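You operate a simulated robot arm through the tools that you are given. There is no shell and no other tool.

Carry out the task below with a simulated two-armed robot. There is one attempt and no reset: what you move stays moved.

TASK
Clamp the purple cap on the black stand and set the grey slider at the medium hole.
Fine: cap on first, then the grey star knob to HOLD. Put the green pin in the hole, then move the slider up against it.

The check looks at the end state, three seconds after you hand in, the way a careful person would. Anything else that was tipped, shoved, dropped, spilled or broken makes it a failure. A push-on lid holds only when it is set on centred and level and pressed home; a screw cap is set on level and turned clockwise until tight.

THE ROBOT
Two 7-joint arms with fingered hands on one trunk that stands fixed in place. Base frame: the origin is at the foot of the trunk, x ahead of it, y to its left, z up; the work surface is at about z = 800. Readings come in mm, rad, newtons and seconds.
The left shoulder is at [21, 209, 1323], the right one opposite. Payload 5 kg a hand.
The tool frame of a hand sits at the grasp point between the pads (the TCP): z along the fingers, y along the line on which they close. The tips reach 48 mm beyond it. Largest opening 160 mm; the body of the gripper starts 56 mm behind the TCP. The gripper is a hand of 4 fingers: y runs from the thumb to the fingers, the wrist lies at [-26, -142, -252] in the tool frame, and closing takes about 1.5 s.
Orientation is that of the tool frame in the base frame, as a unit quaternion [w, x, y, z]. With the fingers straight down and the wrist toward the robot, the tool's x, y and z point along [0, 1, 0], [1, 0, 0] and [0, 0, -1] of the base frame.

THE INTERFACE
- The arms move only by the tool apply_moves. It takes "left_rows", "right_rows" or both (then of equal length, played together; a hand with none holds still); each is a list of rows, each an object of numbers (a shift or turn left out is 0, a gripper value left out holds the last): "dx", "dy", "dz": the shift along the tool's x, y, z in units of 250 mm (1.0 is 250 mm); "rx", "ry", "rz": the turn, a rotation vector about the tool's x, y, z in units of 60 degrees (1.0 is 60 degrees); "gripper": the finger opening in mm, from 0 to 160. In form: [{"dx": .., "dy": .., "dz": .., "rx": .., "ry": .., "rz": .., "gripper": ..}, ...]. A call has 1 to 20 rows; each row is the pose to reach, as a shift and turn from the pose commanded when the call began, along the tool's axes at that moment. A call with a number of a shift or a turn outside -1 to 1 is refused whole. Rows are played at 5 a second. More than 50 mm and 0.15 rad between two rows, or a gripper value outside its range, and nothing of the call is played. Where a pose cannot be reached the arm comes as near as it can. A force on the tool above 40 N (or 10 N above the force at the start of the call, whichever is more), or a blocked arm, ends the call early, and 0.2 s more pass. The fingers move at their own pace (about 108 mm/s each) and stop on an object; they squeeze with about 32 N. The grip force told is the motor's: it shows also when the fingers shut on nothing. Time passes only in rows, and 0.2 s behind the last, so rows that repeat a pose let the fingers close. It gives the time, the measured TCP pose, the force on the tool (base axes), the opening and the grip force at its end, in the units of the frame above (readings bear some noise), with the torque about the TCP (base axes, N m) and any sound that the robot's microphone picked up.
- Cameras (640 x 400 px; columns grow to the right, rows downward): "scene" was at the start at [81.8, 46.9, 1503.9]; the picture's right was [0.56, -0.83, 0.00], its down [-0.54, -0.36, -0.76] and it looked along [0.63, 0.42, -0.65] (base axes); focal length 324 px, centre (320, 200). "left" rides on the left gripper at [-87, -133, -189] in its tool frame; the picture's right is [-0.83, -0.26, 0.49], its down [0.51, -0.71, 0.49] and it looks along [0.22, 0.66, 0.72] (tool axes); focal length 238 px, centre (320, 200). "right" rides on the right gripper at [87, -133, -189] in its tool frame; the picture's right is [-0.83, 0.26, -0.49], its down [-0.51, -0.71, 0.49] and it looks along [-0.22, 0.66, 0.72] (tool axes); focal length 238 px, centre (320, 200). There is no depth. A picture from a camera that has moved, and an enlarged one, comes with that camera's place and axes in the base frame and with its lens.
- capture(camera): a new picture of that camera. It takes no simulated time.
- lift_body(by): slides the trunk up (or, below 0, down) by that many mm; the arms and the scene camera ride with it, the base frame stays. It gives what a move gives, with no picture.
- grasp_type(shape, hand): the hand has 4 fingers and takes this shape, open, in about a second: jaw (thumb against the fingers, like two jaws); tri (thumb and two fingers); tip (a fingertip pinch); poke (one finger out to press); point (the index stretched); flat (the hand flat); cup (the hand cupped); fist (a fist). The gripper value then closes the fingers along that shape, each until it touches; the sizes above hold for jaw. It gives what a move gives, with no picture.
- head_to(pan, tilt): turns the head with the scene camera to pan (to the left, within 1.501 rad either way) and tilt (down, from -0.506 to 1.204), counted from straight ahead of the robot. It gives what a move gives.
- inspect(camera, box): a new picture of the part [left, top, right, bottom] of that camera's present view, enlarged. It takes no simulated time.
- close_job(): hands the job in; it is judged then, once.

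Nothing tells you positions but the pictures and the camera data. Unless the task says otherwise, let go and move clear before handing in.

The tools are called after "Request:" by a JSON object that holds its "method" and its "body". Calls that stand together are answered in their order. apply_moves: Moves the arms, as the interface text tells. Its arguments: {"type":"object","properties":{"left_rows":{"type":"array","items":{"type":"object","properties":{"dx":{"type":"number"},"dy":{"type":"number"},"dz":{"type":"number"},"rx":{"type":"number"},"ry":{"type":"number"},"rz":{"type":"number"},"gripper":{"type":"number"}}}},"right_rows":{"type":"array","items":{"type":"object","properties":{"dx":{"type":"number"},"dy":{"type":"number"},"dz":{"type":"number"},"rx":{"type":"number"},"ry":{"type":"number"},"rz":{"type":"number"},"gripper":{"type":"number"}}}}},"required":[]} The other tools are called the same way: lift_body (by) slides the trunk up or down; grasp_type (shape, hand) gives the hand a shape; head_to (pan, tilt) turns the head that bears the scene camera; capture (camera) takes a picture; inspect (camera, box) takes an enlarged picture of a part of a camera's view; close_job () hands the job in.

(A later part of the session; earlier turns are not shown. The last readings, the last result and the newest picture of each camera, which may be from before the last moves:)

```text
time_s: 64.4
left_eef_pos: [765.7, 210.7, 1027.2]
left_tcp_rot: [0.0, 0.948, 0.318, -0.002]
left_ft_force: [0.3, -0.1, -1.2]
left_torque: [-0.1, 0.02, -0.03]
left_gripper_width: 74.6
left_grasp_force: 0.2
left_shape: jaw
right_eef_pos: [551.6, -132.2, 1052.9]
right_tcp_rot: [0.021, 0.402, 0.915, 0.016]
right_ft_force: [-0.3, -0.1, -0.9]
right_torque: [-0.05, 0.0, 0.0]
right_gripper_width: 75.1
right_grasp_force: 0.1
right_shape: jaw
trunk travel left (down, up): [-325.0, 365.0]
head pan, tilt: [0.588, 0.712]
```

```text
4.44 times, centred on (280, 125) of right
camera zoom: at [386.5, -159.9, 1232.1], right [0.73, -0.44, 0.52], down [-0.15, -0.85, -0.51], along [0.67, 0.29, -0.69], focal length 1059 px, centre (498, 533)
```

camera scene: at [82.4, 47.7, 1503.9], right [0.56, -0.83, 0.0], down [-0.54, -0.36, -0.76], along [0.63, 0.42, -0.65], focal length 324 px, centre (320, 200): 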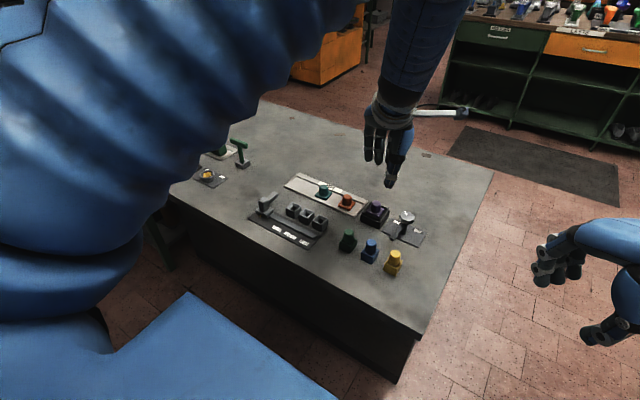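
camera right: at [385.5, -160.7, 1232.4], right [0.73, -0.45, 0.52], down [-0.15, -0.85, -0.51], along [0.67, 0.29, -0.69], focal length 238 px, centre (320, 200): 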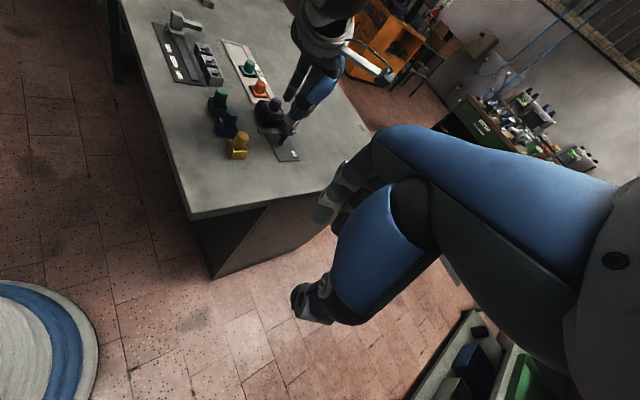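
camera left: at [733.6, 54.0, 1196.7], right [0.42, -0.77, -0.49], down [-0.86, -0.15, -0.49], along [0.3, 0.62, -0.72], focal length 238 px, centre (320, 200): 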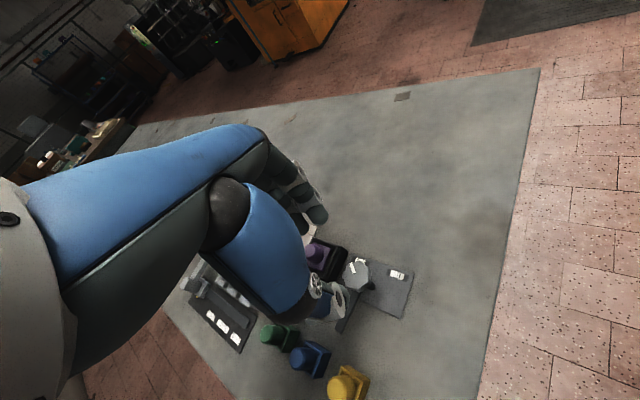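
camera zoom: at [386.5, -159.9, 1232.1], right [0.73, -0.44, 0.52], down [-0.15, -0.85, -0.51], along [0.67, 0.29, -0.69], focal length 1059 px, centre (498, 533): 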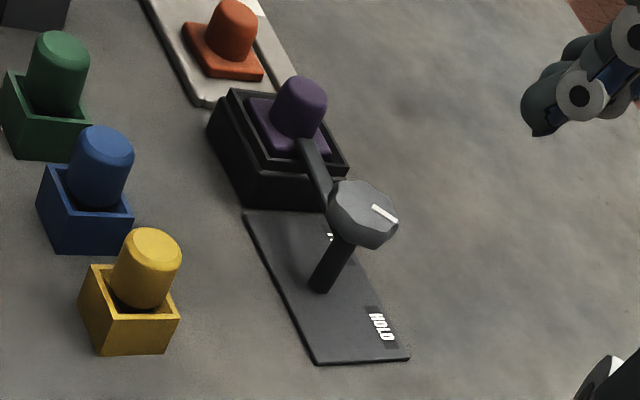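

The knob reads HOLD and the bar lies over the cap's plate. Next is the green pin at about (633, 320), so I'll move the left hand there and square it up.

Request:
{"method": "apply_moves", "body": {"left_rows": [{"dx": -0.02, "dy": -0.08, "rz": -0.1}, {"dx": -0.04, "dy": -0.16, "rz": -0.2}, {"dx": -0.06, "dy": -0.24, "rz": -0.3}, {"dx": -0.08, "dy": -0.33, "rz": -0.4}, {"dx": -0.1, "dy": -0.42, "rz": -0.5}, {"dx": -0.12, "dy": -0.5, "rz": -0.6}, {"dx": -0.14, "dy": -0.58, "rz": -0.7}, {"dx": -0.156, "dy": -0.67, "rz": -0.8, "dz": 0.04}, {"dx": -0.156, "dy": -0.67, "rz": -0.875, "dz": 0.08}, {"dx": -0.156, "dy": -0.67, "rz": -0.875, "dz": 0.08}]}}

Request:
{"method": "capture", "body": {"camera": "left"}}

Request:
{"method": "inspect", "body": {"camera": "left", "box": [290, 190, 450, 330]}}

Request:
{"method": "inspect", "body": {"camera": "scene", "box": [320, 190, 410, 290]}}

Request:
{"method": "inspect", "body": {"camera": "right", "box": [150, 20, 290, 170]}}

```text
time_s: 66.6
left_eef_pos: [633.5, 321.4, 1005.8]
left_tcp_rot: [0.0, 0.708, 0.706, -0.001]
left_ft_force: [0.3, -0.2, -0.2]
left_torque: [0.0, 0.0, 0.02]
left_gripper_width: 74.6
left_grasp_force: 0.1
left_shape: jaw
right_eef_pos: [551.8, -132.8, 1053.2]
right_tcp_rot: [0.022, 0.403, 0.915, 0.016]
right_ft_force: [-0.2, -0.2, -1.2]
right_torque: [-0.06, -0.03, 0.0]
right_gripper_width: 75.3
right_grasp_force: 0.0
right_shape: jaw
trunk travel left (down, up): [-325.0, 365.0]
head pan, tilt: [0.588, 0.712]
```

```text
taken
camera left: at [500.9, 236.0, 1196.4], right [-0.26, -0.83, -0.49], down [-0.71, 0.51, -0.49], along [0.66, 0.21, -0.72], focal length 238 px, centre (320, 200)
```

left: 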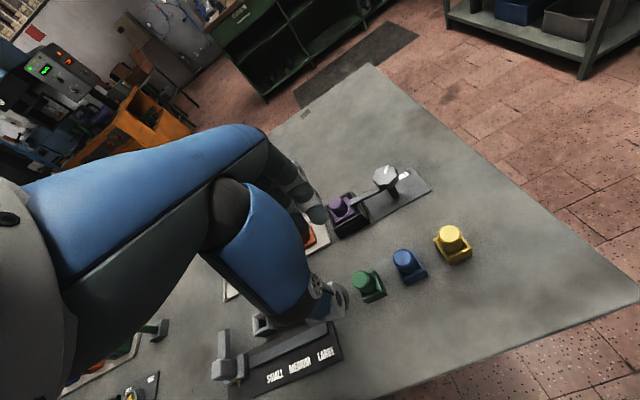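

```text
2.86 times, centred on (370, 260) of left
camera zoom: at [500.9, 236.0, 1196.4], right [-0.26, -0.83, -0.49], down [-0.71, 0.51, -0.49], along [0.66, 0.21, -0.72], focal length 681 px, centre (177, 29)
```

zoom: 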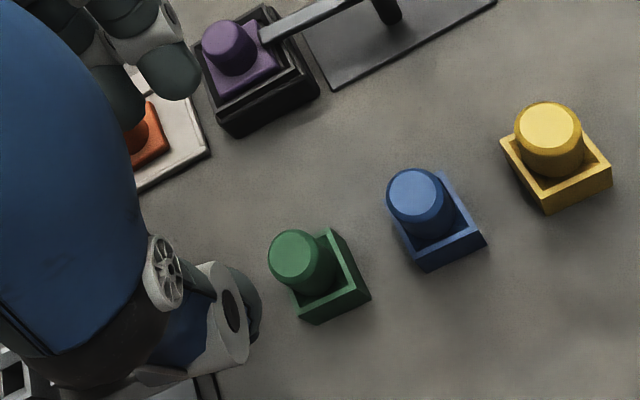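

```text
4.00 times, centred on (365, 240) of scene
camera zoom: at [81.4, 47.1, 1504.0], right [0.56, -0.83, 0.0], down [-0.54, -0.36, -0.76], along [0.63, 0.42, -0.65], focal length 1297 px, centre (140, 40)
```

zoom: 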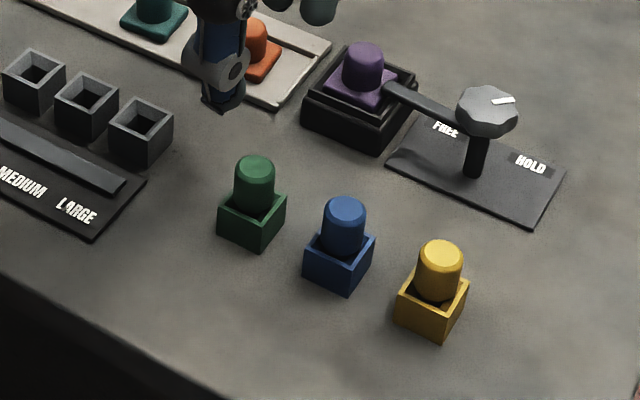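

```text
2.67 times, centred on (220, 95) of right
camera zoom: at [385.3, -160.2, 1232.6], right [0.73, -0.45, 0.52], down [-0.15, -0.85, -0.51], along [0.67, 0.29, -0.69], focal length 636 px, centre (587, 480)
```

zoom: 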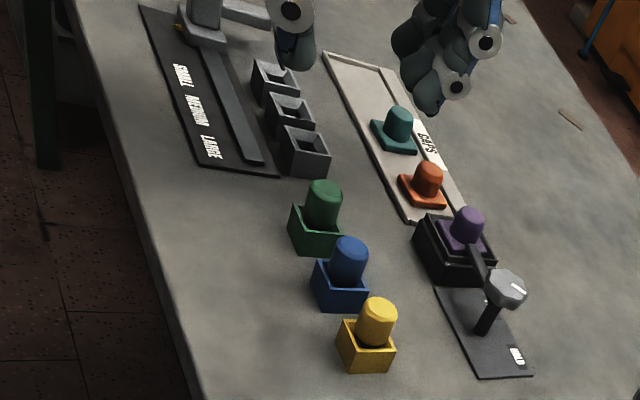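

The bench is clear around the pins and holes. I'll zoom in on the green pin and the holes for accurate positions.

Request:
{"method": "inspect", "body": {"camera": "scene", "box": [333, 224, 363, 254]}}

Request:
{"method": "inspect", "body": {"camera": "left", "box": [340, 250, 400, 310]}}

Request:
{"method": "inspect", "body": {"camera": "scene", "box": [282, 195, 332, 235]}}

Request:
{"method": "inspect", "body": {"camera": "right", "box": [240, 70, 300, 130]}}

```text
13.33 times, centred on (348, 239) of scene
camera zoom: at [81.4, 47.1, 1504.0], right [0.56, -0.83, 0.0], down [-0.54, -0.36, -0.76], along [0.63, 0.42, -0.65], focal length 4324 px, centre (-53, -320)
```

zoom: 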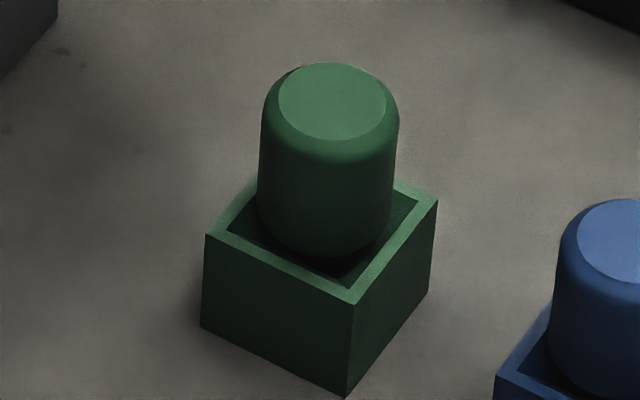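

```text
6.67 times, centred on (370, 280) of left
camera zoom: at [500.9, 236.0, 1196.4], right [-0.26, -0.83, -0.49], down [-0.71, 0.51, -0.49], along [0.66, 0.21, -0.72], focal length 1589 px, centre (-13, -333)
```

zoom: 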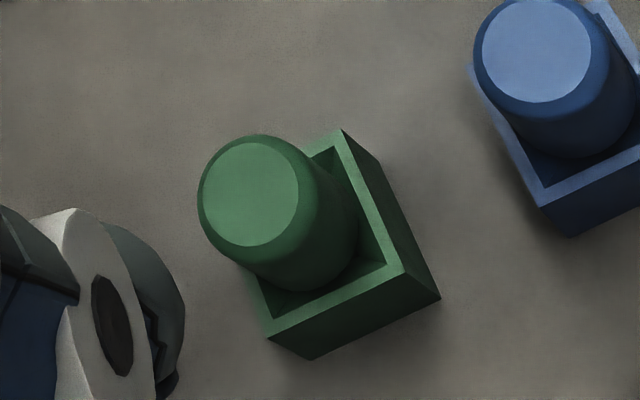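

```text
10.00 times, centred on (307, 215) of scene
camera zoom: at [81.4, 47.1, 1504.0], right [0.56, -0.83, 0.0], down [-0.54, -0.36, -0.76], along [0.63, 0.42, -0.65], focal length 3243 px, centre (450, 50)
```

zoom: 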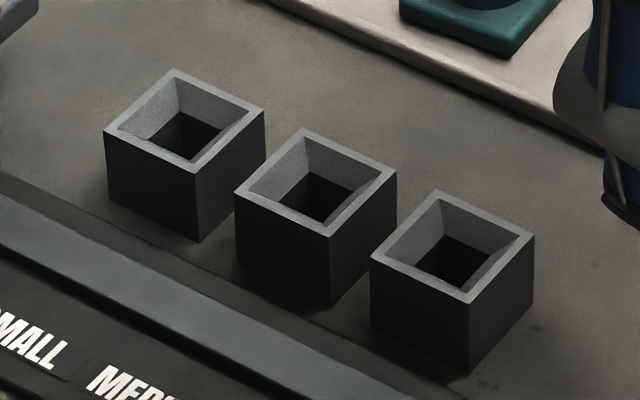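

```text
6.67 times, centred on (270, 100) of right
camera zoom: at [385.3, -160.2, 1232.6], right [0.73, -0.45, 0.52], down [-0.15, -0.85, -0.51], along [0.67, 0.29, -0.69], focal length 1589 px, centre (653, 867)
```

zoom: 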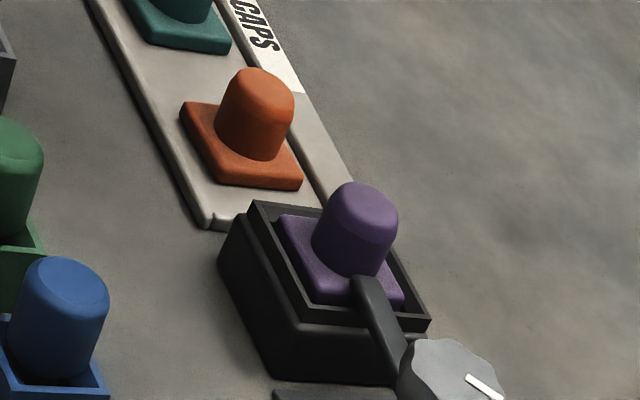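

The green pin's centre is at (633.5, 320.6), with its top at z≈864. The medium hole is at (659, 481), with its rim at z≈829 and a funnel entry. I'll go down over the green pin.

Request:
{"method": "apply_moves", "body": {"left_rows": [{"dz": 0.08, "gripper": 66}, {"dz": 0.18, "gripper": 62}, {"dz": 0.28}, {"dz": 0.36}, {"dz": 0.42}, {"dz": 0.42}]}}

Request:
{"method": "inspect", "body": {"camera": "left", "box": [260, 180, 400, 300]}}

Request:
{"method": "inspect", "body": {"camera": "scene", "box": [315, 195, 385, 265]}}

Request:
{"method": "inspect", "body": {"camera": "right", "box": [180, 50, 260, 130]}}

```text
time_s: 68.0
left_eef_pos: [632.2, 318.8, 902.0]
left_tcp_rot: [0.0, 0.71, 0.705, 0.0]
left_ft_force: [-0.3, 0.2, 0.1]
left_torque: [0.03, 0.01, 0.01]
left_gripper_width: 62.3
left_grasp_force: 0.0
left_shape: jaw
right_eef_pos: [549.7, -131.9, 1053.2]
right_tcp_rot: [0.02, 0.402, 0.915, 0.015]
right_ft_force: [-0.7, 0.5, -0.5]
right_torque: [0.02, -0.03, -0.01]
right_gripper_width: 75.0
right_grasp_force: 0.1
right_shape: jaw
trunk travel left (down, up): [-325.0, 365.0]
head pan, tilt: [0.588, 0.712]
```

```text
3.33 times, centred on (330, 240) of left
camera zoom: at [499.4, 234.0, 1091.4], right [-0.26, -0.83, -0.49], down [-0.71, 0.51, -0.49], along [0.66, 0.21, -0.72], focal length 794 px, centre (287, 67)
```

zoom: 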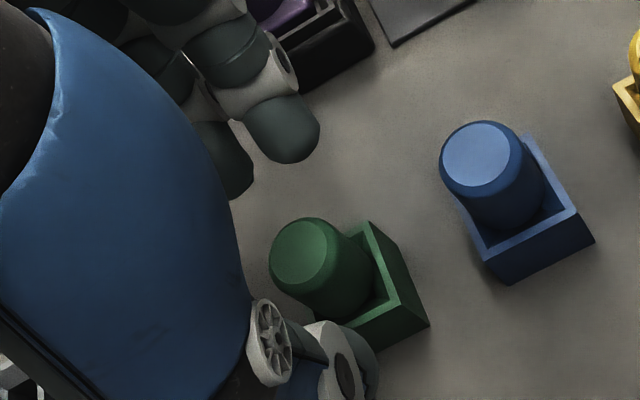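

```text
5.71 times, centred on (350, 230) of scene
camera zoom: at [81.5, 46.2, 1504.0], right [0.56, -0.83, 0.0], down [-0.54, -0.36, -0.76], along [0.63, 0.42, -0.65], focal length 1853 px, centre (149, 29)
```

zoom: 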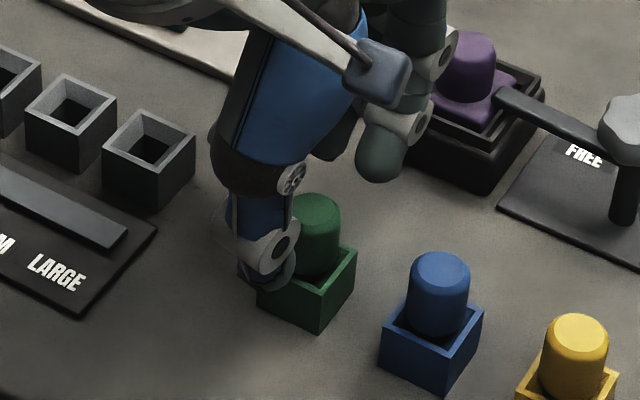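

```text
5.00 times, centred on (220, 90) of right
camera zoom: at [385.4, -160.9, 1232.5], right [0.73, -0.45, 0.52], down [-0.15, -0.85, -0.51], along [0.67, 0.29, -0.69], focal length 1192 px, centre (820, 750)
```

zoom: 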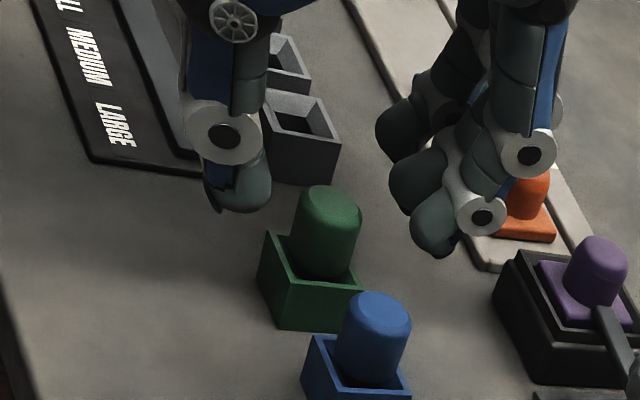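

The pin is centred between the thumb and fingers. I'll go down to the grip height and close.

Request:
{"method": "apply_moves", "body": {"left_rows": [{"dz": 0.03}, {"dz": 0.05}, {"dz": 0.064}, {"dz": 0.064}]}}

Request:
{"method": "apply_moves", "body": {"left_rows": [{"gripper": 50}, {"gripper": 42}, {"gripper": 34}, {"gripper": 26}, {"gripper": 18}, {"gripper": 18}, {"gripper": 18}, {"gripper": 18}]}}

Request:
{"method": "inspect", "body": {"camera": "left", "box": [260, 180, 400, 300]}}

Request:
{"method": "inspect", "body": {"camera": "scene", "box": [315, 195, 385, 265]}}

Request:
{"method": "inspect", "body": {"camera": "right", "box": [180, 50, 260, 130]}}

```text
time_s: 69.0
left_eef_pos: [631.8, 319.9, 886.2]
left_tcp_rot: [0.0, 0.709, 0.706, 0.0]
left_ft_force: [-0.7, -0.4, -0.9]
left_torque: [0.02, -0.01, -0.01]
left_gripper_width: 62.6
left_grasp_force: 0.1
left_shape: jaw
right_eef_pos: [551.9, -131.5, 1052.8]
right_tcp_rot: [0.022, 0.402, 0.915, 0.015]
right_ft_force: [0.0, -0.1, -0.9]
right_torque: [-0.01, -0.03, -0.02]
right_gripper_width: 75.0
right_grasp_force: 0.0
right_shape: jaw
trunk travel left (down, up): [-325.0, 365.0]
head pan, tilt: [0.588, 0.712]
```

```text
time_s: 70.8
left_eef_pos: [633.6, 320.2, 885.5]
left_tcp_rot: [0.0, 0.709, 0.705, 0.0]
left_ft_force: [-0.1, 0.0, 1.8]
left_torque: [-0.02, 0.02, 0.02]
left_gripper_width: 18.7
left_grasp_force: 0.1
left_shape: jaw
right_eef_pos: [551.2, -132.9, 1052.8]
right_tcp_rot: [0.02, 0.402, 0.915, 0.016]
right_ft_force: [0.6, -0.4, 0.1]
right_torque: [0.02, 0.0, -0.01]
right_gripper_width: 75.1
right_grasp_force: 0.2
right_shape: jaw
trunk travel left (down, up): [-325.0, 365.0]
head pan, tilt: [0.588, 0.712]
```

```text
3.33 times, centred on (330, 240) of left
camera zoom: at [500.1, 234.5, 1075.4], right [-0.26, -0.83, -0.49], down [-0.71, 0.51, -0.49], along [0.66, 0.21, -0.72], focal length 794 px, centre (287, 67)
```

zoom: 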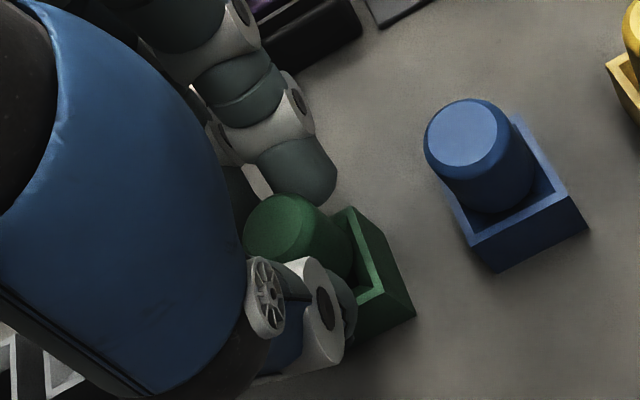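

```text
5.71 times, centred on (350, 230) of scene
camera zoom: at [81.7, 46.5, 1504.0], right [0.56, -0.83, 0.0], down [-0.54, -0.36, -0.76], along [0.63, 0.42, -0.65], focal length 1853 px, centre (149, 29)
```

zoom: 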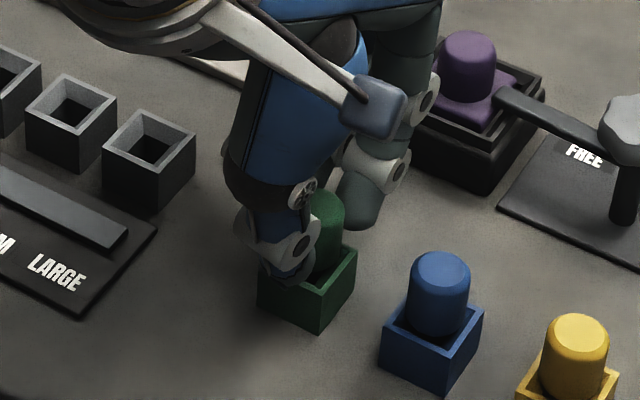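

```text
5.00 times, centred on (220, 90) of right
camera zoom: at [385.6, -160.7, 1232.4], right [0.73, -0.45, 0.52], down [-0.15, -0.85, -0.51], along [0.67, 0.29, -0.69], focal length 1192 px, centre (820, 750)
```

zoom: 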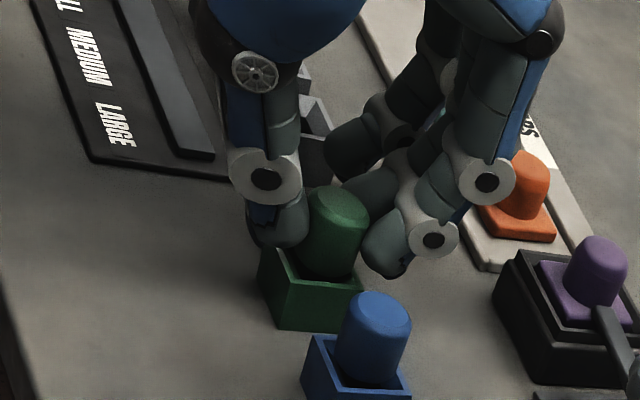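

The fingers are near or touching the pin, but there's no squeeze yet. I'll close further.

Request:
{"method": "apply_moves", "body": {"left_rows": [{"gripper": 12}, {"gripper": 6}, {"gripper": 2}, {"gripper": 2}, {"gripper": 2}, {"gripper": 2}]}}

Request:
{"method": "inspect", "body": {"camera": "left", "box": [260, 180, 400, 300]}}

Request:
{"method": "inspect", "body": {"camera": "right", "box": [180, 50, 260, 130]}}

```text
time_s: 72.2
left_eef_pos: [631.3, 320.5, 885.6]
left_tcp_rot: [-0.001, 0.709, 0.705, -0.001]
left_ft_force: [-2.4, 1.0, 0.5]
left_torque: [0.02, 0.17, 0.02]
left_gripper_width: 15.0
left_grasp_force: 31.9
left_shape: jaw
right_eef_pos: [551.5, -132.9, 1054.2]
right_tcp_rot: [0.022, 0.402, 0.915, 0.016]
right_ft_force: [0.0, 0.4, -0.6]
right_torque: [0.03, -0.01, 0.02]
right_gripper_width: 74.9
right_grasp_force: 0.1
right_shape: jaw
trunk travel left (down, up): [-325.0, 365.0]
head pan, tilt: [0.588, 0.712]
```

```text
3.33 times, centred on (330, 240) of left
camera zoom: at [499.8, 234.6, 1075.3], right [-0.26, -0.83, -0.49], down [-0.71, 0.51, -0.49], along [0.66, 0.21, -0.72], focal length 794 px, centre (287, 67)
```

zoom: 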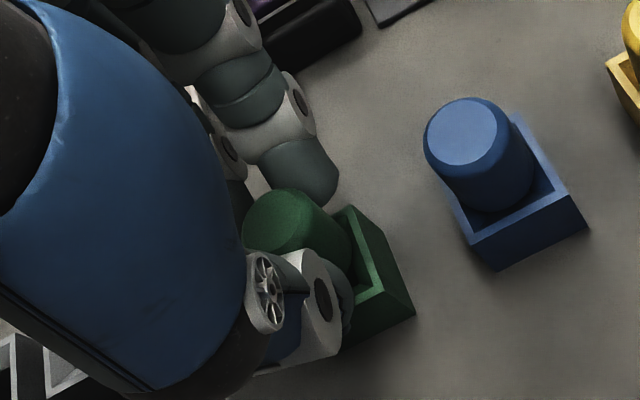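

```text
5.00 times, centred on (220, 90) of right
camera zoom: at [385.4, -160.6, 1232.5], right [0.73, -0.45, 0.52], down [-0.15, -0.85, -0.51], along [0.67, 0.29, -0.69], focal length 1192 px, centre (820, 750)
```

zoom: 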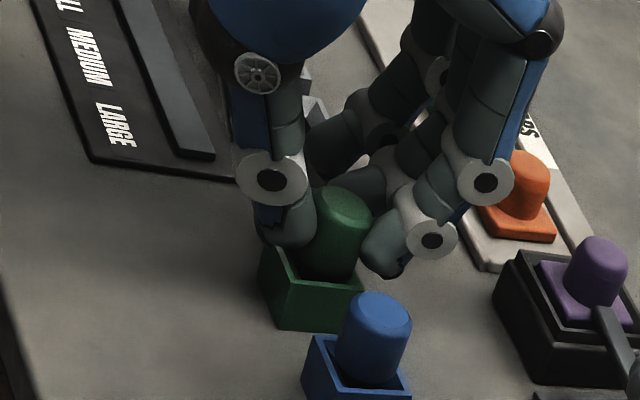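

The pin is gripped at 32 N. I'll lift slowly and check that only the pin comes up and not its socket.

Request:
{"method": "apply_moves", "body": {"left_rows": [{"dz": -0.02}, {"dz": -0.05}, {"dz": -0.09}, {"dz": -0.14}, {"dz": -0.2}, {"dz": -0.2}]}}

Request:
{"method": "inspect", "body": {"camera": "left", "box": [260, 180, 400, 300]}}

Request:
{"method": "inspect", "body": {"camera": "right", "box": [180, 40, 260, 130]}}

Request:
{"method": "inspect", "body": {"camera": "scene", "box": [315, 185, 385, 265]}}

```text
time_s: 73.6
left_eef_pos: [633.7, 319.5, 935.1]
left_tcp_rot: [-0.001, 0.709, 0.705, 0.0]
left_ft_force: [0.1, 0.2, -0.3]
left_torque: [0.04, 0.01, -0.02]
left_gripper_width: 15.0
left_grasp_force: 32.2
left_shape: jaw
right_eef_pos: [551.4, -132.1, 1051.7]
right_tcp_rot: [0.02, 0.402, 0.915, 0.016]
right_ft_force: [-0.4, -0.1, -0.4]
right_torque: [0.0, 0.03, 0.02]
right_gripper_width: 75.2
right_grasp_force: 0.2
right_shape: jaw
trunk travel left (down, up): [-325.0, 365.0]
head pan, tilt: [0.588, 0.712]
```

```text
3.33 times, centred on (330, 240) of left
camera zoom: at [501.4, 234.2, 1124.8], right [-0.26, -0.83, -0.49], down [-0.71, 0.51, -0.49], along [0.66, 0.21, -0.72], focal length 794 px, centre (287, 67)
```

zoom: 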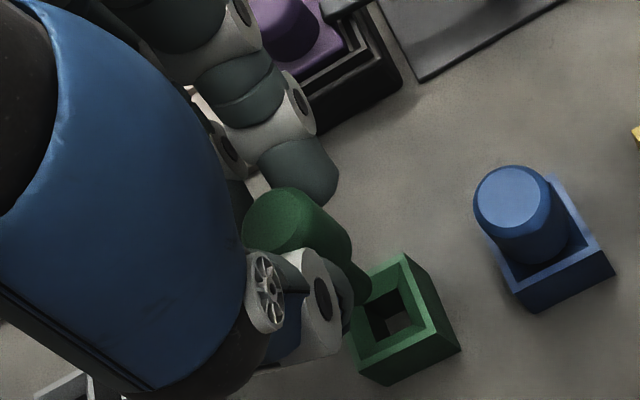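

```text
4.44 times, centred on (220, 85) of right
camera zoom: at [386.1, -160.7, 1232.2], right [0.73, -0.45, 0.52], down [-0.15, -0.85, -0.51], along [0.67, 0.29, -0.69], focal length 1059 px, centre (764, 711)
```

zoom: 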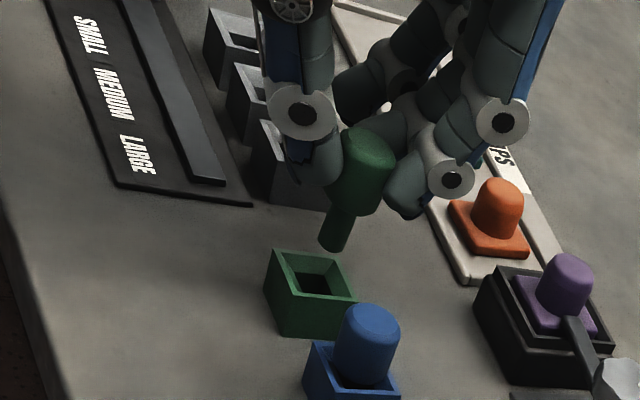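

```text
5.00 times, centred on (350, 225) of scene
camera zoom: at [82.3, 46.5, 1503.9], right [0.56, -0.83, 0.0], down [-0.54, -0.36, -0.76], along [0.63, 0.42, -0.65], focal length 1622 px, centre (170, 75)
```

zoom: 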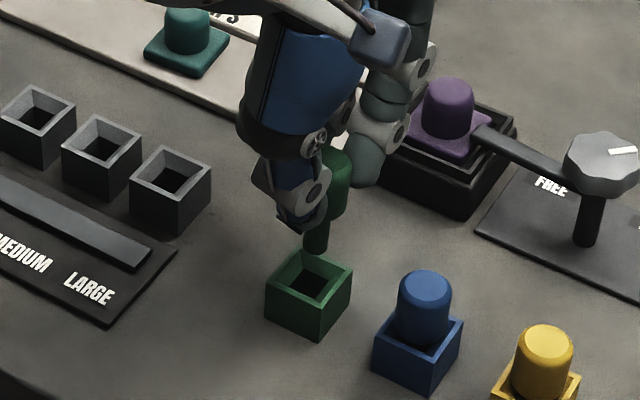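

The pin is out. It has a thin shank under its head, and its socket stayed on the bench. I'll zoom in to check that it hangs vertical.

Request:
{"method": "inspect", "body": {"camera": "scene", "box": [333, 205, 363, 240]}}

Request:
{"method": "inspect", "body": {"camera": "right", "box": [205, 50, 245, 95]}}

Request:
{"method": "inspect", "body": {"camera": "left", "box": [305, 230, 375, 300]}}

```text
11.43 times, centred on (348, 222) of scene
camera zoom: at [82.3, 46.5, 1503.9], right [0.56, -0.83, 0.0], down [-0.54, -0.36, -0.76], along [0.63, 0.42, -0.65], focal length 3707 px, centre (0, -57)
```

zoom: 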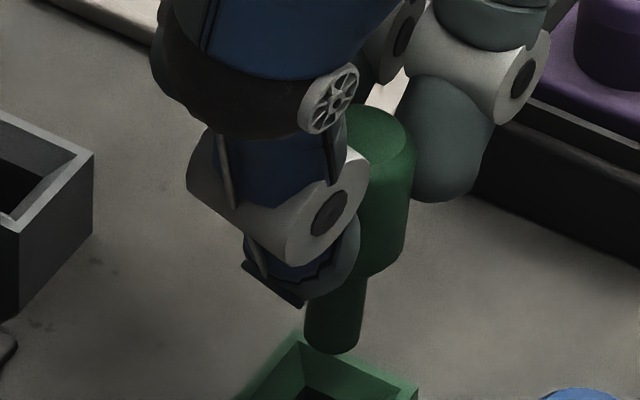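

```text
8.89 times, centred on (225, 72) of right
camera zoom: at [386.1, -160.7, 1232.2], right [0.73, -0.45, 0.52], down [-0.15, -0.85, -0.51], along [0.67, 0.29, -0.69], focal length 2119 px, centre (1164, 1333)
```

zoom: 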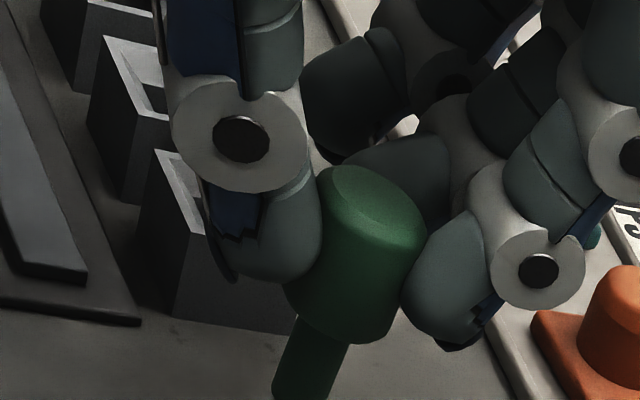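

```text
5.71 times, centred on (340, 265) of left
camera zoom: at [501.4, 234.2, 1124.8], right [-0.26, -0.83, -0.49], down [-0.71, 0.51, -0.49], along [0.66, 0.21, -0.72], focal length 1362 px, centre (206, -171)
```

zoom: 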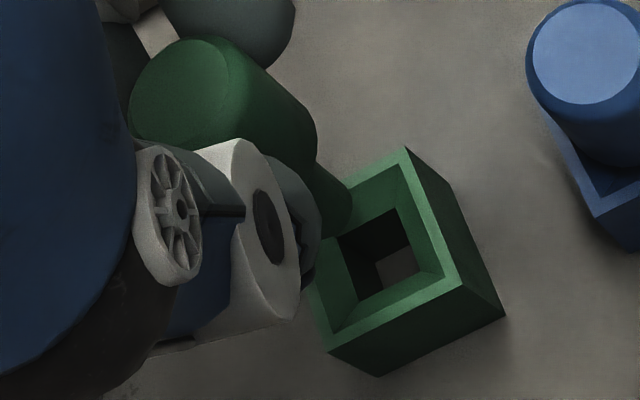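

The shank hangs nearly vertical, with its bottom about 83 mm below the TCP. I'll carry it over to the medium hole at (659, 481) at a safe height.

Request:
{"method": "apply_moves", "body": {"left_rows": [{"dz": -0.1}, {"dz": -0.1, "dx": 0.1, "dy": 0.015}, {"dz": -0.1, "dx": 0.22, "dy": 0.035}, {"dz": -0.1, "dx": 0.35, "dy": 0.055}, {"dz": -0.1, "dx": 0.48, "dy": 0.075}, {"dz": -0.1, "dx": 0.58, "dy": 0.09}, {"dz": -0.1, "dx": 0.641, "dy": 0.102}, {"dz": -0.1, "dx": 0.641, "dy": 0.102}]}}

Request:
{"method": "apply_moves", "body": {"left_rows": [{"dz": 0.04}, {"dz": 0.08}, {"dz": 0.12}, {"dz": 0.12}]}}

Request:
{"method": "inspect", "body": {"camera": "scene", "box": [275, 165, 345, 240]}}

Request:
{"method": "inspect", "body": {"camera": "left", "box": [280, 220, 400, 340]}}

Request:
{"method": "inspect", "body": {"camera": "right", "box": [180, 10, 260, 100]}}

```text
time_s: 75.4
left_eef_pos: [659.9, 479.9, 961.3]
left_tcp_rot: [0.0, 0.709, 0.705, 0.0]
left_ft_force: [-0.4, -0.3, 0.3]
left_torque: [0.02, -0.02, 0.0]
left_gripper_width: 15.1
left_grasp_force: 32.1
left_shape: jaw
right_eef_pos: [551.4, -132.8, 1052.0]
right_tcp_rot: [0.02, 0.402, 0.915, 0.016]
right_ft_force: [0.1, 0.2, 0.5]
right_torque: [-0.02, -0.02, 0.01]
right_gripper_width: 75.1
right_grasp_force: 0.1
right_shape: jaw
trunk travel left (down, up): [-325.0, 365.0]
head pan, tilt: [0.588, 0.712]
```

```text
time_s: 76.4
left_eef_pos: [657.9, 480.6, 930.6]
left_tcp_rot: [0.0, 0.709, 0.706, 0.0]
left_ft_force: [0.0, 0.4, -0.5]
left_torque: [0.02, -0.03, 0.0]
left_gripper_width: 15.0
left_grasp_force: 32.3
left_shape: jaw
right_eef_pos: [550.4, -132.3, 1053.9]
right_tcp_rot: [0.021, 0.402, 0.915, 0.016]
right_ft_force: [-0.6, -0.2, 0.6]
right_torque: [0.01, -0.03, -0.01]
right_gripper_width: 74.9
right_grasp_force: 0.1
right_shape: jaw
trunk travel left (down, up): [-325.0, 365.0]
head pan, tilt: [0.588, 0.712]
```

```text
5.33 times, centred on (310, 202) of scene
camera zoom: at [81.5, 46.6, 1504.0], right [0.56, -0.83, 0.0], down [-0.54, -0.36, -0.76], along [0.63, 0.42, -0.65], focal length 1730 px, centre (373, 187)
```

zoom: 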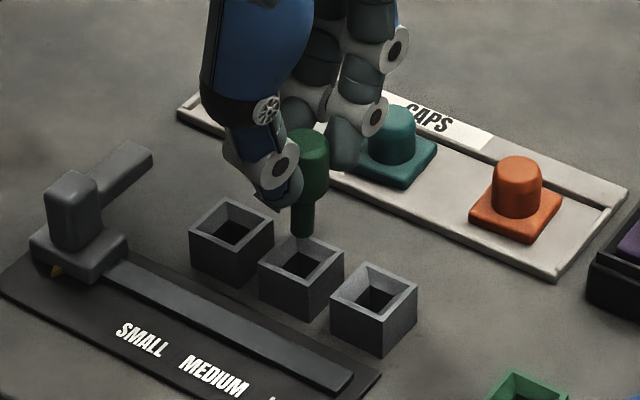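

```text
3.33 times, centred on (340, 280) of left
camera zoom: at [526.6, 394.9, 1120.7], right [-0.26, -0.83, -0.49], down [-0.71, 0.51, -0.49], along [0.66, 0.21, -0.72], focal length 794 px, centre (253, -67)
```

zoom: 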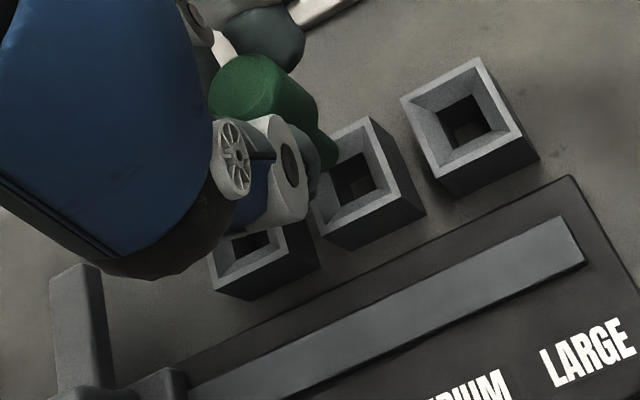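

```text
4.44 times, centred on (220, 55) of right
camera zoom: at [385.4, -160.6, 1232.5], right [0.73, -0.45, 0.52], down [-0.15, -0.85, -0.51], along [0.67, 0.29, -0.69], focal length 1059 px, centre (764, 844)
```

zoom: 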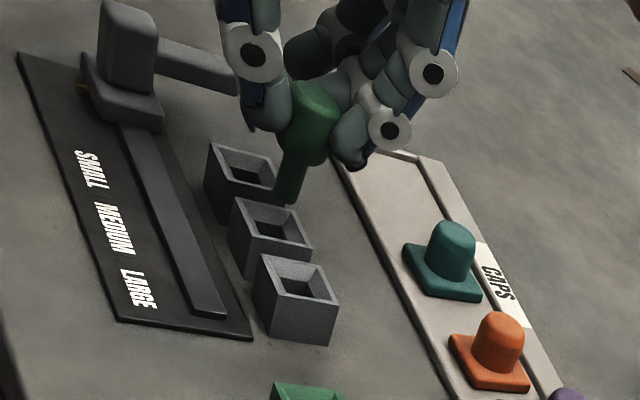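

The pin hovers about 18 mm above the medium hole. I'll zoom in to measure the alignment.

Request:
{"method": "inspect", "body": {"camera": "scene", "box": [318, 200, 348, 230]}}

Request:
{"method": "inspect", "body": {"camera": "scene", "box": [318, 185, 345, 230]}}

Request:
{"method": "inspect", "body": {"camera": "right", "box": [215, 25, 255, 75]}}

Request:
{"method": "inspect", "body": {"camera": "scene", "box": [295, 185, 345, 235]}}

```text
13.33 times, centred on (333, 215) of scene
camera zoom: at [81.5, 46.6, 1504.0], right [0.56, -0.83, 0.0], down [-0.54, -0.36, -0.76], along [0.63, 0.42, -0.65], focal length 4324 px, centre (147, 0)
```

zoom: 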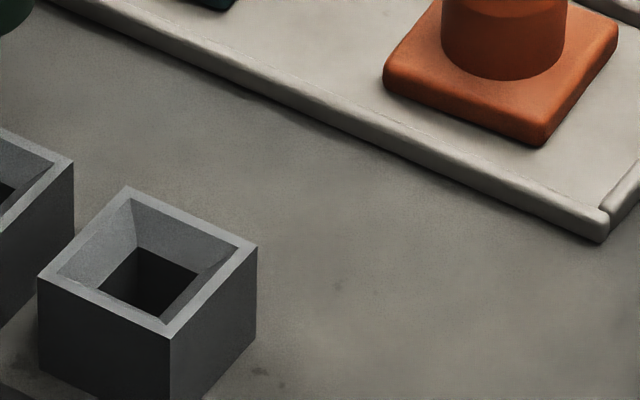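

```text
8.89 times, centred on (332, 208) of scene
camera zoom: at [81.5, 46.6, 1504.0], right [0.56, -0.83, 0.0], down [-0.54, -0.36, -0.76], along [0.63, 0.42, -0.65], focal length 2883 px, centre (218, 133)
```

zoom: 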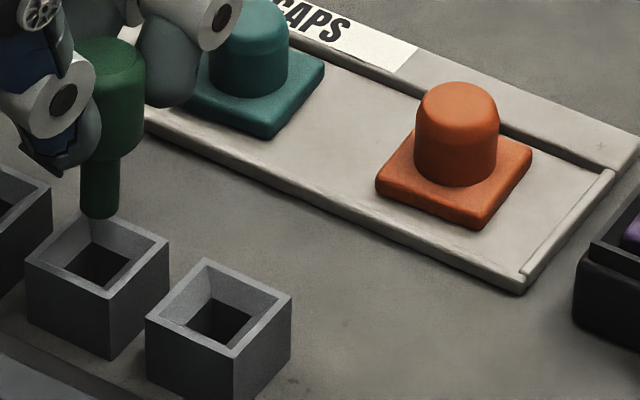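

```text
8.00 times, centred on (235, 50) of right
camera zoom: at [385.4, -160.6, 1232.5], right [0.73, -0.45, 0.52], down [-0.15, -0.85, -0.51], along [0.67, 0.29, -0.69], focal length 1907 px, centre (1000, 1400)
```

zoom: 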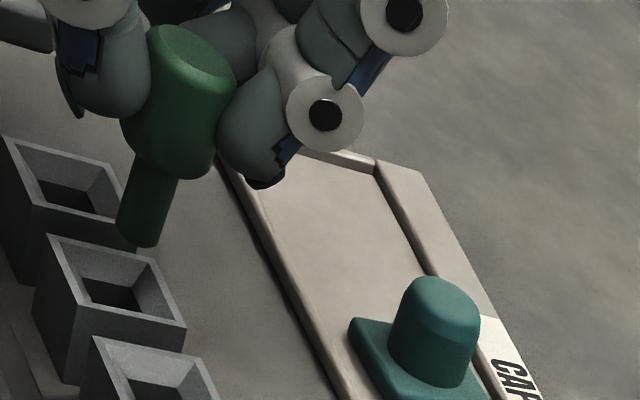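

```text
8.00 times, centred on (320, 210) of scene
camera zoom: at [81.5, 46.6, 1504.0], right [0.56, -0.83, 0.0], down [-0.54, -0.36, -0.76], along [0.63, 0.42, -0.65], focal length 2595 px, centre (320, 120)
```

zoom: 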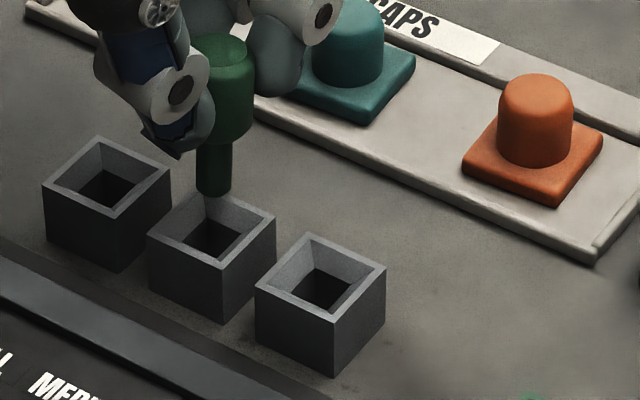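

From the scene view, the shank bottom is at about (660, 480.5) against the hole at (659, 480.8). I'll cross-check with a left-camera zoom.

Request:
{"method": "inspect", "body": {"camera": "left", "box": [345, 240, 415, 310]}}

Request:
{"method": "inspect", "body": {"camera": "scene", "box": [298, 193, 322, 223]}}

```text
5.71 times, centred on (380, 275) of left
camera zoom: at [526.6, 394.9, 1120.7], right [-0.26, -0.83, -0.49], down [-0.71, 0.51, -0.49], along [0.66, 0.21, -0.72], focal length 1362 px, centre (-23, -229)
```

zoom: 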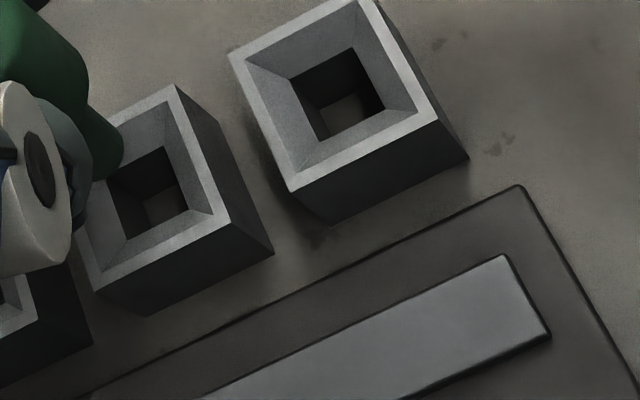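

```text
13.33 times, centred on (310, 208) of scene
camera zoom: at [81.5, 46.6, 1504.0], right [0.56, -0.83, 0.0], down [-0.54, -0.36, -0.76], along [0.63, 0.42, -0.65], focal length 4324 px, centre (453, 93)
```

zoom: 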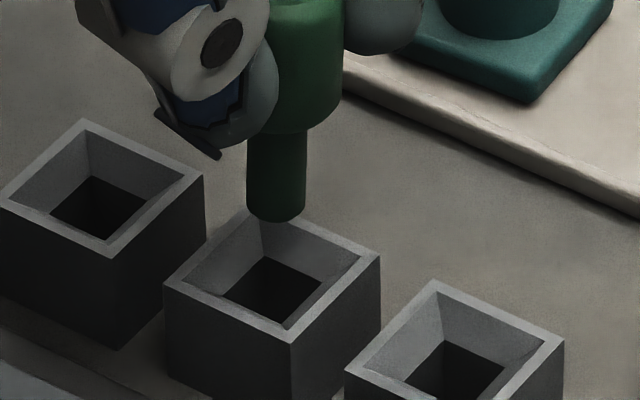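

All views suggest the shank is about 2 mm too far in +x. I'll shift it back 2 mm and lower gently into the funnel.

Request:
{"method": "apply_moves", "body": {"left_rows": [{"dy": -0.008}, {"dy": -0.008, "dz": 0.03}, {"dy": -0.008, "dz": 0.06}, {"dy": -0.008, "dz": 0.08}, {"dy": -0.008, "dz": 0.1}, {"dy": -0.008, "dz": 0.115}, {"dy": -0.008, "dz": 0.115}]}}

Request:
{"method": "inspect", "body": {"camera": "scene", "box": [295, 190, 330, 225]}}

Request:
{"method": "inspect", "body": {"camera": "right", "box": [205, 25, 255, 85]}}

Request:
{"method": "inspect", "body": {"camera": "left", "box": [300, 220, 400, 310]}}

```text
time_s: 78.0
left_eef_pos: [654.9, 481.8, 902.3]
left_tcp_rot: [-0.001, 0.709, 0.705, 0.0]
left_ft_force: [0.7, 0.6, -0.9]
left_torque: [0.0, 0.0, 0.0]
left_gripper_width: 15.0
left_grasp_force: 32.4
left_shape: jaw
right_eef_pos: [550.9, -132.4, 1052.8]
right_tcp_rot: [0.021, 0.402, 0.915, 0.015]
right_ft_force: [-0.8, 0.0, -0.1]
right_torque: [-0.02, 0.02, 0.01]
right_gripper_width: 75.1
right_grasp_force: 0.0
right_shape: jaw
trunk travel left (down, up): [-325.0, 365.0]
head pan, tilt: [0.588, 0.712]
```

```text
11.43 times, centred on (312, 208) of scene
camera zoom: at [81.8, 46.6, 1504.0], right [0.56, -0.83, 0.0], down [-0.54, -0.36, -0.76], along [0.63, 0.42, -0.65], focal length 3707 px, centre (406, 114)
```

zoom: 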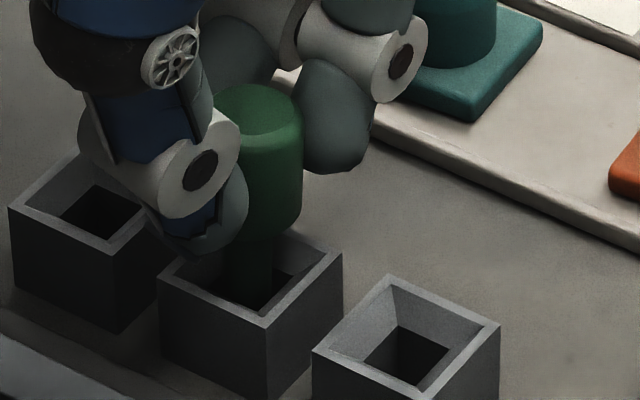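

```text
6.67 times, centred on (230, 55) of right
camera zoom: at [385.6, -160.6, 1232.4], right [0.73, -0.45, 0.52], down [-0.15, -0.85, -0.51], along [0.67, 0.29, -0.69], focal length 1589 px, centre (920, 1167)
```

zoom: 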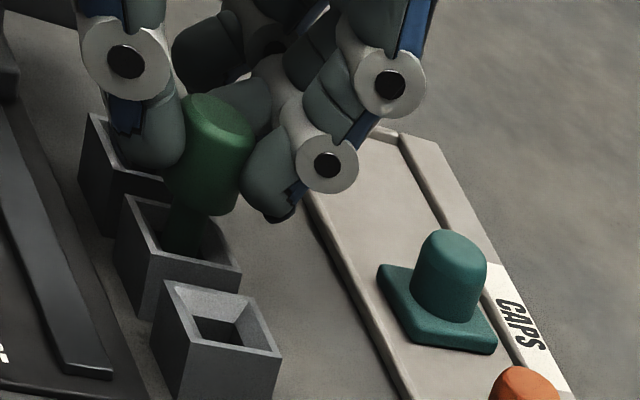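

```text
4.44 times, centred on (350, 265) of left
camera zoom: at [523.1, 395.5, 1091.2], right [-0.26, -0.83, -0.49], down [-0.71, 0.51, -0.49], along [0.66, 0.21, -0.72], focal length 1059 px, centre (187, -89)
```

zoom: 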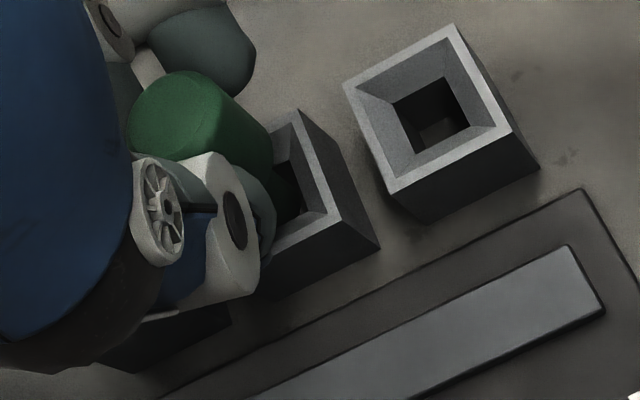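

The shank is entering the hole with no contact force. I'll keep lowering toward the seated height.

Request:
{"method": "apply_moves", "body": {"left_rows": [{"dz": 0.015}, {"dz": 0.03}, {"dz": 0.045}, {"dz": 0.055}, {"dz": 0.062}, {"dz": 0.062}]}}

Request:
{"method": "inspect", "body": {"camera": "scene", "box": [295, 190, 330, 225]}}

Request:
{"method": "inspect", "body": {"camera": "right", "box": [205, 25, 255, 85]}}

Request:
{"method": "inspect", "body": {"camera": "left", "box": [300, 220, 400, 310]}}

```text
time_s: 79.4
left_eef_pos: [655.5, 480.5, 886.8]
left_tcp_rot: [0.0, 0.709, 0.705, 0.0]
left_ft_force: [0.2, 0.0, -1.5]
left_torque: [-0.02, 0.03, -0.02]
left_gripper_width: 14.9
left_grasp_force: 31.6
left_shape: jaw
right_eef_pos: [552.7, -131.9, 1052.5]
right_tcp_rot: [0.02, 0.402, 0.915, 0.016]
right_ft_force: [-0.2, 0.1, 0.1]
right_torque: [-0.02, -0.03, 0.0]
right_gripper_width: 74.9
right_grasp_force: 0.1
right_shape: jaw
trunk travel left (down, up): [-325.0, 365.0]
head pan, tilt: [0.588, 0.712]
```

```text
11.43 times, centred on (312, 208) of scene
camera zoom: at [81.8, 46.7, 1504.0], right [0.56, -0.83, 0.0], down [-0.54, -0.36, -0.76], along [0.63, 0.42, -0.65], focal length 3707 px, centre (406, 114)
```

zoom: 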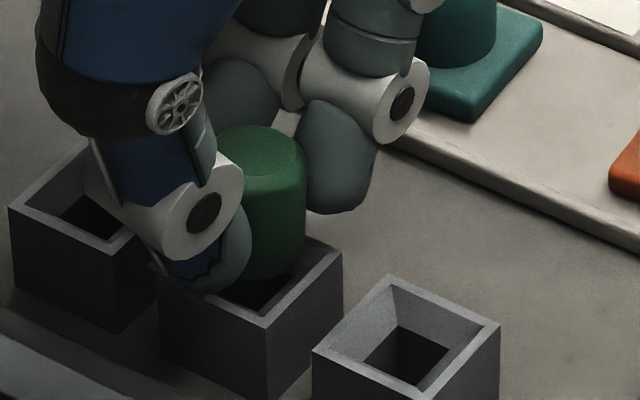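

```text
6.67 times, centred on (230, 55) of right
camera zoom: at [385.7, -160.5, 1232.4], right [0.73, -0.45, 0.52], down [-0.15, -0.85, -0.51], along [0.67, 0.29, -0.69], focal length 1589 px, centre (920, 1167)
```

zoom: 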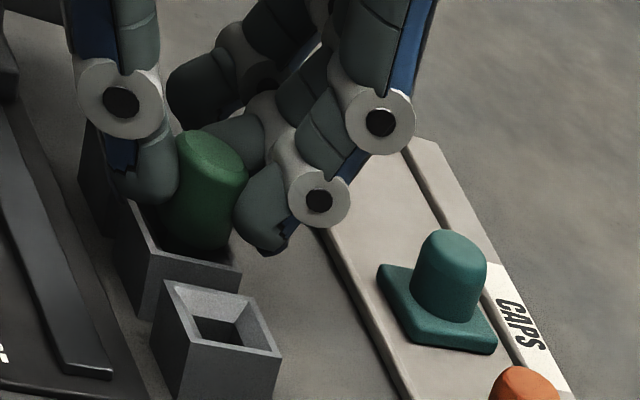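

```text
4.44 times, centred on (350, 265) of left
camera zoom: at [523.8, 395.6, 1076.5], right [-0.26, -0.83, -0.49], down [-0.71, 0.51, -0.49], along [0.66, 0.21, -0.72], focal length 1059 px, centre (187, -89)
```

zoom: 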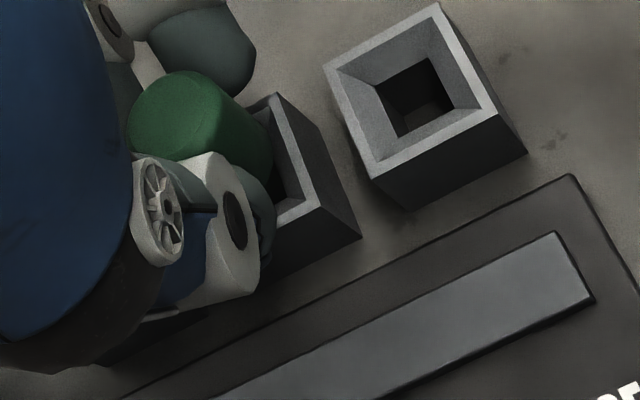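

The head is now at the socket rim with no contact yet. I'll lower the last few mm until I feel it seat.

Request:
{"method": "apply_moves", "body": {"left_rows": [{"dz": 0.004}, {"dz": 0.008}, {"dz": 0.012}, {"dz": 0.016}, {"dz": 0.016}]}}

Request:
{"method": "inspect", "body": {"camera": "scene", "box": [295, 190, 330, 225]}}

Request:
{"method": "inspect", "body": {"camera": "right", "box": [205, 25, 255, 85]}}

```text
time_s: 80.6
left_eef_pos: [655.7, 479.5, 883.8]
left_tcp_rot: [0.0, 0.709, 0.705, 0.0]
left_ft_force: [-6.0, 0.4, 19.0]
left_torque: [-0.01, 0.13, 0.01]
left_gripper_width: 15.5
left_grasp_force: 32.2
left_shape: jaw
right_eef_pos: [550.6, -132.3, 1054.5]
right_tcp_rot: [0.022, 0.402, 0.915, 0.016]
right_ft_force: [0.2, -0.4, 1.3]
right_torque: [-0.02, 0.01, 0.0]
right_gripper_width: 75.2
right_grasp_force: 0.0
right_shape: jaw
trunk travel left (down, up): [-325.0, 365.0]
head pan, tilt: [0.588, 0.712]
```

```text
11.43 times, centred on (312, 208) of scene
camera zoom: at [79.9, 45.8, 1504.2], right [0.56, -0.83, 0.0], down [-0.54, -0.36, -0.76], along [0.63, 0.42, -0.65], focal length 3707 px, centre (406, 114)
```

zoom: 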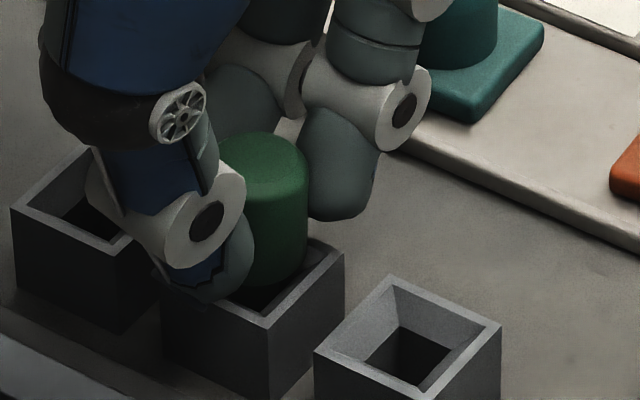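

```text
6.67 times, centred on (230, 55) of right
camera zoom: at [384.1, -161.2, 1232.9], right [0.73, -0.45, 0.52], down [-0.15, -0.85, -0.51], along [0.67, 0.29, -0.69], focal length 1589 px, centre (920, 1167)
```

zoom: 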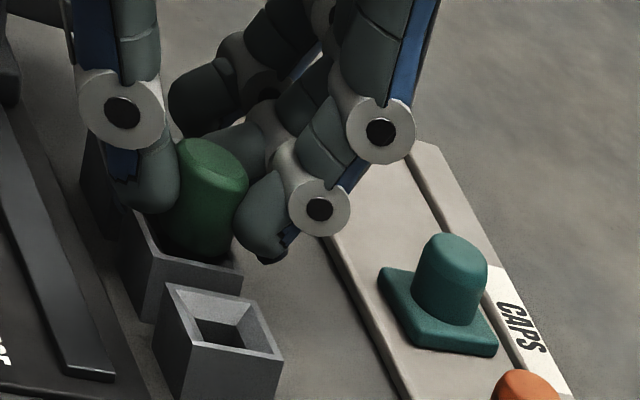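

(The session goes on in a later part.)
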